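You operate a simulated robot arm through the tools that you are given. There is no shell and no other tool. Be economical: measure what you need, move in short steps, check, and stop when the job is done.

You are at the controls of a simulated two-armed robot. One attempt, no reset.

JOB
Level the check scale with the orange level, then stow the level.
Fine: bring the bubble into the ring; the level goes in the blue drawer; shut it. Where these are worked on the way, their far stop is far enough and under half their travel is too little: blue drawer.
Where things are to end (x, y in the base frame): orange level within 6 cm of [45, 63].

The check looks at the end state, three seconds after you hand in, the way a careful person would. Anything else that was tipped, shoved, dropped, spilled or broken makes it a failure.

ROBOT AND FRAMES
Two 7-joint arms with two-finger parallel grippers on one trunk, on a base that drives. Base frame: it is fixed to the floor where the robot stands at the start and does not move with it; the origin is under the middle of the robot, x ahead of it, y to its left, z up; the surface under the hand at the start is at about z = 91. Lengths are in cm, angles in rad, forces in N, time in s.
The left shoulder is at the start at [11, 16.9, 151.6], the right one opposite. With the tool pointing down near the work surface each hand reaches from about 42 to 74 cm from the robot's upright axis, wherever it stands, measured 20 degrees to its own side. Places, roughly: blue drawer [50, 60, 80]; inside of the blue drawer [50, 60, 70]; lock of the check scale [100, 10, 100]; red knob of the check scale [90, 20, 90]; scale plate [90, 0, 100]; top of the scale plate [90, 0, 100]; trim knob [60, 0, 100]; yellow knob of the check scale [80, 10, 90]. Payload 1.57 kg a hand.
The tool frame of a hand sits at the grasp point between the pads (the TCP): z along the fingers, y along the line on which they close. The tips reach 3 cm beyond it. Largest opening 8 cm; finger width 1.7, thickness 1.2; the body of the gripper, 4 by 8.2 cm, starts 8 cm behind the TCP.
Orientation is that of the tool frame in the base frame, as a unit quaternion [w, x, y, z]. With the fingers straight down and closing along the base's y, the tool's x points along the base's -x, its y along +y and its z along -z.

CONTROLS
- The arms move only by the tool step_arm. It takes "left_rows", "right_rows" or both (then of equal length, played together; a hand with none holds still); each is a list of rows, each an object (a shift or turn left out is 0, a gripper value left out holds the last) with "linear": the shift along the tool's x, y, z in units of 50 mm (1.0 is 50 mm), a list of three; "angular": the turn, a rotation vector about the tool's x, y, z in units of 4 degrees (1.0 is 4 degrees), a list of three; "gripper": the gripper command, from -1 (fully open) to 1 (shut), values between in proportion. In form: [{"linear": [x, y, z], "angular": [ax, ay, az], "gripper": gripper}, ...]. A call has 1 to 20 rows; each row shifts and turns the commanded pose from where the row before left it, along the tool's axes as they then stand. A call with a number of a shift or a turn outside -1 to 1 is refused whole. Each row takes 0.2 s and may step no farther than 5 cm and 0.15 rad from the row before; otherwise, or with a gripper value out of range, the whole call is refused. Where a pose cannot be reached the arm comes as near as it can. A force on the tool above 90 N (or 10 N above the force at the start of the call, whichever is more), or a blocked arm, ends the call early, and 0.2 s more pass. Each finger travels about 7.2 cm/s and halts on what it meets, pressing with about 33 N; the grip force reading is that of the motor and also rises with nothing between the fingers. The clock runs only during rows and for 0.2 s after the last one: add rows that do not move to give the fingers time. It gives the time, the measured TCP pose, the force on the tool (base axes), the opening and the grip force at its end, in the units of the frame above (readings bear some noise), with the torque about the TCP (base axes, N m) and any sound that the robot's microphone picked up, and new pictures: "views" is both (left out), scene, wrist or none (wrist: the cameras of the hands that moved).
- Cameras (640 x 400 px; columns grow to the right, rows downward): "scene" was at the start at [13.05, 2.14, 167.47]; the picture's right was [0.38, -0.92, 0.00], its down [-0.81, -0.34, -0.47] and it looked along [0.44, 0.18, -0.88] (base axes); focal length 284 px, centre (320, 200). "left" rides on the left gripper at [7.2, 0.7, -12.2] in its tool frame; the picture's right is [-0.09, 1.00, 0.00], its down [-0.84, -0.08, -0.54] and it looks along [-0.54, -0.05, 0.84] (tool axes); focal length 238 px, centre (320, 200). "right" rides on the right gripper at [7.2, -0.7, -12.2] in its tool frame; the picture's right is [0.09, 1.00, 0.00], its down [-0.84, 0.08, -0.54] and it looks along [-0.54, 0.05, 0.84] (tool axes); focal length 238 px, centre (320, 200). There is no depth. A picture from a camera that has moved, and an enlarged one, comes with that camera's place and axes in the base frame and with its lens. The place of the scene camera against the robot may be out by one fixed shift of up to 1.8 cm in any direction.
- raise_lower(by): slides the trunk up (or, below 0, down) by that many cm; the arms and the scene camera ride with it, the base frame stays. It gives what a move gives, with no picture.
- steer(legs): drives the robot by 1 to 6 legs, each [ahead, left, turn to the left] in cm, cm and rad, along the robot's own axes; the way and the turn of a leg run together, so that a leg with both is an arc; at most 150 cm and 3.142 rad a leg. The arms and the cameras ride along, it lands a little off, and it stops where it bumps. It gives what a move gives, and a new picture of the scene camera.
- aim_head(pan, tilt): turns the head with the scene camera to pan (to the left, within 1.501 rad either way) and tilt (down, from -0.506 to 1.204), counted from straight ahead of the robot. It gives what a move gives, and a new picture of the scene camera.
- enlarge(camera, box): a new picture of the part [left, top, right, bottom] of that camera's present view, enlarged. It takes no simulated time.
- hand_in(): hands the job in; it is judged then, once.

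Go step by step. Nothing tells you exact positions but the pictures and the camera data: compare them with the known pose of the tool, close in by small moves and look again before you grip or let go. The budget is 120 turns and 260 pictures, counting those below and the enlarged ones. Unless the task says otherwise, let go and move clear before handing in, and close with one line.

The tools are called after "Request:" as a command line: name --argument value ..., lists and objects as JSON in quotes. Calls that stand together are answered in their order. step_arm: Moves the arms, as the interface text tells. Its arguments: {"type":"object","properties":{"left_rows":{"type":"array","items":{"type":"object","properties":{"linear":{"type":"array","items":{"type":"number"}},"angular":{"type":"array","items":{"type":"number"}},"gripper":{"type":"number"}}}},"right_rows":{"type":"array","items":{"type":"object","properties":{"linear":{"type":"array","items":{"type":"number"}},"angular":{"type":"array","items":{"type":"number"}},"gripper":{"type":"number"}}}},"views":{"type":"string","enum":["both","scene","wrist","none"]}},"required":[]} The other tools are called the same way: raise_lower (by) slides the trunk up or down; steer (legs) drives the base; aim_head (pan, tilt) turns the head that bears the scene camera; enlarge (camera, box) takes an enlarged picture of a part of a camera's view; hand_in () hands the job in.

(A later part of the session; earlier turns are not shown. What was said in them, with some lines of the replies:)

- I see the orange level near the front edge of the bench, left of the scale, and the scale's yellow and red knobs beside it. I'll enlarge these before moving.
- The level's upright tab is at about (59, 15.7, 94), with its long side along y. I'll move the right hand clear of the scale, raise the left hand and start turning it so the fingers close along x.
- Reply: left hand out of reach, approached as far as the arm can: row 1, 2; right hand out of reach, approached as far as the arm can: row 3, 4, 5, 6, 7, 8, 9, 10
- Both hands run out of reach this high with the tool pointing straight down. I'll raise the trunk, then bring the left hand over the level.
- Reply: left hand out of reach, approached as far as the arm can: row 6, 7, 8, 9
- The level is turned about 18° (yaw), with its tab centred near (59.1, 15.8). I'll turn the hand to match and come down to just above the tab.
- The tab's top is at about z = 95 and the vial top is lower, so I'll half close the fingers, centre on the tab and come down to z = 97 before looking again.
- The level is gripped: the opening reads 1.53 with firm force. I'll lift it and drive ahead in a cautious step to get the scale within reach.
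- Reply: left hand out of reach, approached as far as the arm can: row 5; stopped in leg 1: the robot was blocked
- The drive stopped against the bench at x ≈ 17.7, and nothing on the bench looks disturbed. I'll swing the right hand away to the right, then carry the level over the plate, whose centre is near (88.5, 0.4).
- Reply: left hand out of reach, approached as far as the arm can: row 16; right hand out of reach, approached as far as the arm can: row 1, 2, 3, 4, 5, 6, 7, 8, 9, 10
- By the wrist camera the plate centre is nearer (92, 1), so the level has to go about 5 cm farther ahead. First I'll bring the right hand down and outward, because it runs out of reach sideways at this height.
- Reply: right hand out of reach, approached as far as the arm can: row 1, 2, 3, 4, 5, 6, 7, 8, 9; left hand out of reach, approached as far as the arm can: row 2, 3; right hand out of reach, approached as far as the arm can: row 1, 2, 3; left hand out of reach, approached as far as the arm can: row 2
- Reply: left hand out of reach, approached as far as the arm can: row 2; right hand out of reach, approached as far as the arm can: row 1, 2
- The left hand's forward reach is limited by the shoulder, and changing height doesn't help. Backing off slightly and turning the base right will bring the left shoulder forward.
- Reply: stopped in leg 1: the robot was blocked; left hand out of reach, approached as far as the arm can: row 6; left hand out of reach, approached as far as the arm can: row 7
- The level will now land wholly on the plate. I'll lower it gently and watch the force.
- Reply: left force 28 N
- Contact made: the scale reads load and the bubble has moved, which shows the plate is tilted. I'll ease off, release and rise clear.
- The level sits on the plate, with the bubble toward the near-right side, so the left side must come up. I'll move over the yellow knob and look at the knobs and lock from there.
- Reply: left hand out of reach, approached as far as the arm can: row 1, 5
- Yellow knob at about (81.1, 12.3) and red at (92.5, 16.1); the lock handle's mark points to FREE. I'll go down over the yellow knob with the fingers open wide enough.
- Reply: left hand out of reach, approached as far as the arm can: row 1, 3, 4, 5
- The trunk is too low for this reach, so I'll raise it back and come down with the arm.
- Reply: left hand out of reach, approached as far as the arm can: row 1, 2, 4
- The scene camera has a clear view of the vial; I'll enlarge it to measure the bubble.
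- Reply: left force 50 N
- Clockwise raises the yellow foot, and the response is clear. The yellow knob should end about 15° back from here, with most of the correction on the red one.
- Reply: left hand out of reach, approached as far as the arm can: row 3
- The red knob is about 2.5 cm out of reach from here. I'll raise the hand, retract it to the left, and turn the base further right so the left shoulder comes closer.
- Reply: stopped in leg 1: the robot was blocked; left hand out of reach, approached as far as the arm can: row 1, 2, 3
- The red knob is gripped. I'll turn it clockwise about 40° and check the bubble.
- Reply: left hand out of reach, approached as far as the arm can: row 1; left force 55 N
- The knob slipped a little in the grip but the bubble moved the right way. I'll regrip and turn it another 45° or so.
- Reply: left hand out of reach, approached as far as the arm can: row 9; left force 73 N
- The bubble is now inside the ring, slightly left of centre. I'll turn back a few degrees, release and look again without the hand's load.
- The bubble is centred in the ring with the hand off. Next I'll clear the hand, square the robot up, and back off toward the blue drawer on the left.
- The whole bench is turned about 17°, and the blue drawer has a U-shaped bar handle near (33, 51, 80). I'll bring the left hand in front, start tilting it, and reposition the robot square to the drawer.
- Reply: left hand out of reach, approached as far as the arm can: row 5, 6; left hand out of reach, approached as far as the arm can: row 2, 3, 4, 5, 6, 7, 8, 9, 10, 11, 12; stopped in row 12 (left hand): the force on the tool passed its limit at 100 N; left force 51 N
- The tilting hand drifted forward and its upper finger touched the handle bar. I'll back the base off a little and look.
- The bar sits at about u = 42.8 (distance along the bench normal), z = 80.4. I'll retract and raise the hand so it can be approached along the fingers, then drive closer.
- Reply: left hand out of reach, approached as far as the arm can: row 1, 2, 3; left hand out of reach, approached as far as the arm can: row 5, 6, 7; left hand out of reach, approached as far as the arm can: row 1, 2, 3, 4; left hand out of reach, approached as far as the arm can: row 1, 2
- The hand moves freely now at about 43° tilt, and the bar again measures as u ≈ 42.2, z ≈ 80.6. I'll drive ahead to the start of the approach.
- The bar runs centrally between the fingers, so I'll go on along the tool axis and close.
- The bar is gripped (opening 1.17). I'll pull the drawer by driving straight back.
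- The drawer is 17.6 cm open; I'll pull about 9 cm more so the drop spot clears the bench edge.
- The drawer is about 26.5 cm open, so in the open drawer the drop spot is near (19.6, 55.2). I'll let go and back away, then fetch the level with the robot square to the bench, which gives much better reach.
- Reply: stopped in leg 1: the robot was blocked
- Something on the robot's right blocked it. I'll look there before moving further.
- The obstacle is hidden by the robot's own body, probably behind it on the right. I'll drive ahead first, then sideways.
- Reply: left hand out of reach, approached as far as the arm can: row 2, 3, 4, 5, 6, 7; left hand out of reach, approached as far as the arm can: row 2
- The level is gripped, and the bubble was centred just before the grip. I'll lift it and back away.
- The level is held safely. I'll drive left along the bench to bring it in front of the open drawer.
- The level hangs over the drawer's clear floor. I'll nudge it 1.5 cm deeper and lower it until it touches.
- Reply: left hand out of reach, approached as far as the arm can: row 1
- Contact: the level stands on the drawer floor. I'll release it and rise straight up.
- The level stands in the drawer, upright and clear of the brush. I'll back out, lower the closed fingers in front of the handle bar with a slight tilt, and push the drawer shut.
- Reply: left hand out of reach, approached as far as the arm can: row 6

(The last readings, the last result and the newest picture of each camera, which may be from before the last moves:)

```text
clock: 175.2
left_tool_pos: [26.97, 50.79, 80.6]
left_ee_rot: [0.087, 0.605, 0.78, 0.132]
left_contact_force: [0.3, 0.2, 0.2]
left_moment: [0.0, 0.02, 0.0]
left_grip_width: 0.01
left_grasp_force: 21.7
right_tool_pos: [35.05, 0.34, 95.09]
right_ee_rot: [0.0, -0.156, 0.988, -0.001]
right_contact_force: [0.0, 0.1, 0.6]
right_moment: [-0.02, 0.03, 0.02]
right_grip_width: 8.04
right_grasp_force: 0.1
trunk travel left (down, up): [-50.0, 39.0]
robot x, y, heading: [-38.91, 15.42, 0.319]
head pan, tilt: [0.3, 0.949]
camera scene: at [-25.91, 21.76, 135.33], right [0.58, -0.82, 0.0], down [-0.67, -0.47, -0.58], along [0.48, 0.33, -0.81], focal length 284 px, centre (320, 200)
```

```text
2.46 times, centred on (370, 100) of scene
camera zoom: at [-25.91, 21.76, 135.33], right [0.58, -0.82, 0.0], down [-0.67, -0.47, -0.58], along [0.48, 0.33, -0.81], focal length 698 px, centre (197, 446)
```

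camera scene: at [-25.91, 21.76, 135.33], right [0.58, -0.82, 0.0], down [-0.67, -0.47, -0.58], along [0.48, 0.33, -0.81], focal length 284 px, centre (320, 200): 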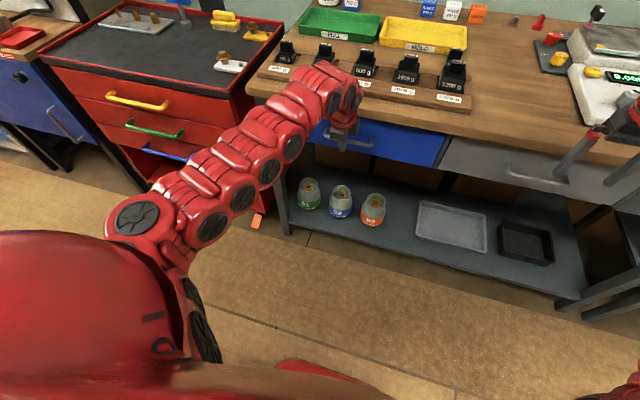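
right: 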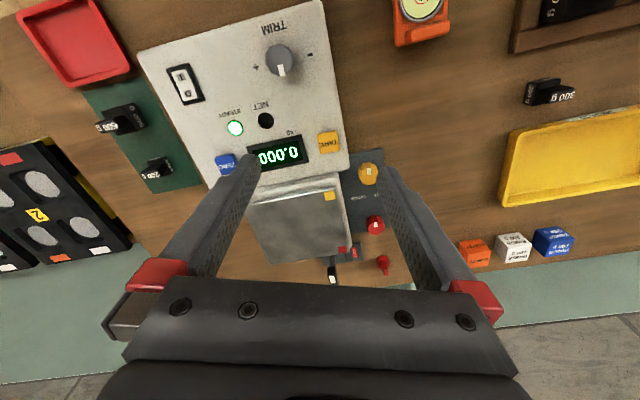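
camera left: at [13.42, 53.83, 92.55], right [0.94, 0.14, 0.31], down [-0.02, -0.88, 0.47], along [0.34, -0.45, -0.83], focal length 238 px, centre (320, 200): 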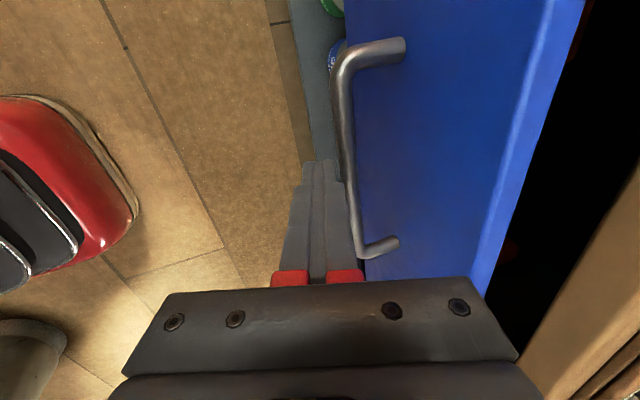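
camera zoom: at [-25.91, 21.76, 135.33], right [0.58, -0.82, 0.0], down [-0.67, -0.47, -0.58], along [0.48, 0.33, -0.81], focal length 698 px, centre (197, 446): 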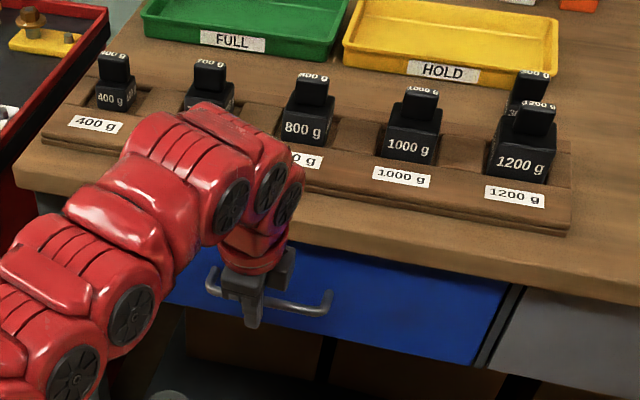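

The drawer looks shut or nearly so; I'll press ahead a little more to find its stop.

Request:
steer --legs '[[2.5, 0, 0]]'

Request:
enlarge --camera "scene" --box '[280, 100, 480, 220]'

```text
clock: 176.2
left_tool_pos: [28.26, 51.01, 80.04]
left_ee_rot: [0.077, 0.607, 0.782, 0.118]
left_contact_force: [-11.0, -3.9, 2.9]
left_moment: [0.02, 0.07, 0.11]
left_grip_width: 0.0
left_grasp_force: 21.4
right_tool_pos: [37.19, 1.13, 95.29]
right_ee_rot: [0.001, -0.157, 0.988, 0.001]
right_contact_force: [0.6, 0.6, 0.0]
right_moment: [0.01, 0.0, 0.0]
right_grip_width: 7.99
right_grasp_force: 0.1
trunk travel left (down, up): [-50.0, 39.0]
robot x, y, heading: [-36.1, 16.21, 0.316]
head pan, tilt: [0.3, 0.949]
stopped in leg 1: the force on the tool passed its limit at 94 N (the readings are from after the stop); the commanded pose is now the measured one
camera scene: at [-23.93, 22.42, 135.35], right [0.58, -0.82, 0.0], down [-0.66, -0.47, -0.58], along [0.48, 0.34, -0.81], focal length 284 px, centre (320, 200)
```

scene: 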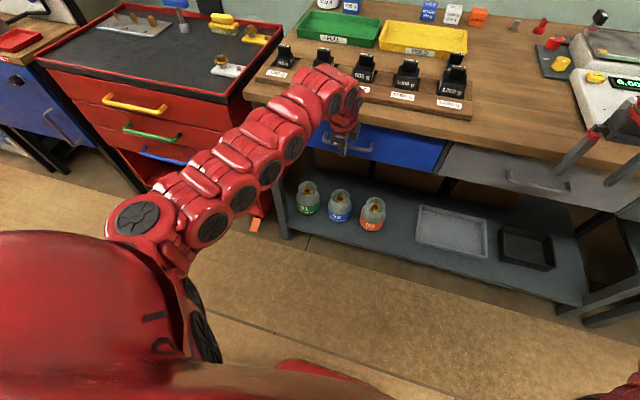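

```text
3.20 times, centred on (380, 160) of scene
camera zoom: at [-23.93, 22.42, 135.35], right [0.58, -0.82, 0.0], down [-0.66, -0.47, -0.58], along [0.48, 0.34, -0.81], focal length 908 px, centre (128, 328)
```

zoom: 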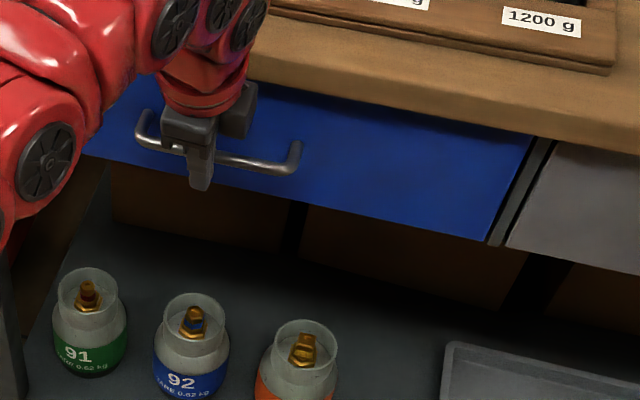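

The drawer has reached its stop. I'll back clear and take a last look.

Request:
steer --legs '[[-18, 0, 0]]'

Request:
enlarge --camera "scene" --box '[240, 0, 640, 200]'

```text
clock: 177.7
left_tool_pos: [11.46, 45.45, 80.04]
left_ee_rot: [0.079, 0.609, 0.78, 0.119]
left_contact_force: [0.4, 0.5, 0.2]
left_moment: [-0.03, 0.0, -0.02]
left_grip_width: 0.0
left_grasp_force: 21.1
right_tool_pos: [20.21, -4.68, 95.2]
right_ee_rot: [0.0, -0.154, 0.988, 0.0]
right_contact_force: [0.5, 0.1, 0.1]
right_moment: [0.02, -0.01, -0.01]
right_grip_width: 7.98
right_grasp_force: 0.1
trunk travel left (down, up): [-50.0, 39.0]
robot x, y, heading: [-53.16, 10.91, 0.311]
head pan, tilt: [0.3, 0.949]
camera scene: at [-40.77, 16.92, 135.35], right [0.58, -0.82, 0.0], down [-0.66, -0.47, -0.58], along [0.48, 0.34, -0.81], focal length 284 px, centre (320, 200)
```

scene: 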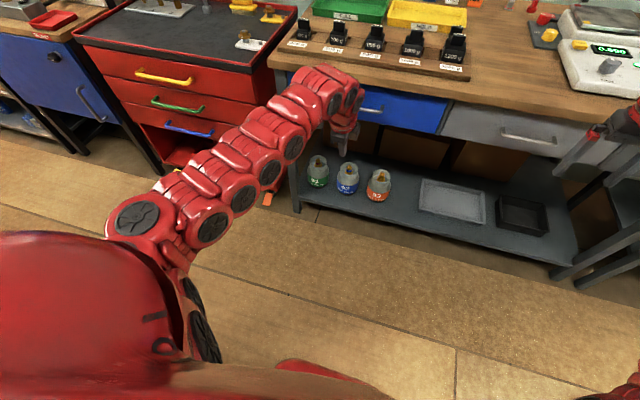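

```text
1.60 times, centred on (440, 100) of scene
camera zoom: at [-40.77, 16.92, 135.35], right [0.58, -0.82, 0.0], down [-0.66, -0.47, -0.58], along [0.48, 0.34, -0.81], focal length 454 px, centre (128, 360)
```

zoom: 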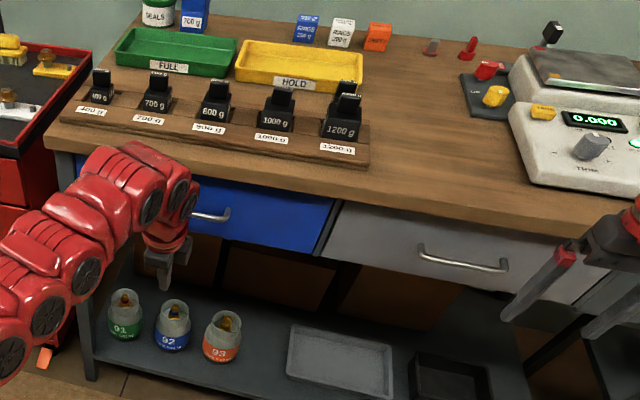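

The drawer is shut with the level inside, the scale reads 0.000, and everything else stands as it did. Both hands are clear, so I'm handing in.

Request:
hand_in

```text
The job is handed in.
```

I levelled the check scale (bubble centred in the ring), put the orange level in the blue drawer, shut the drawer to its stop, and handed the job in. On the way, the base touched the bench a few times and once something unseen on its right, and nothing on the bench moved.
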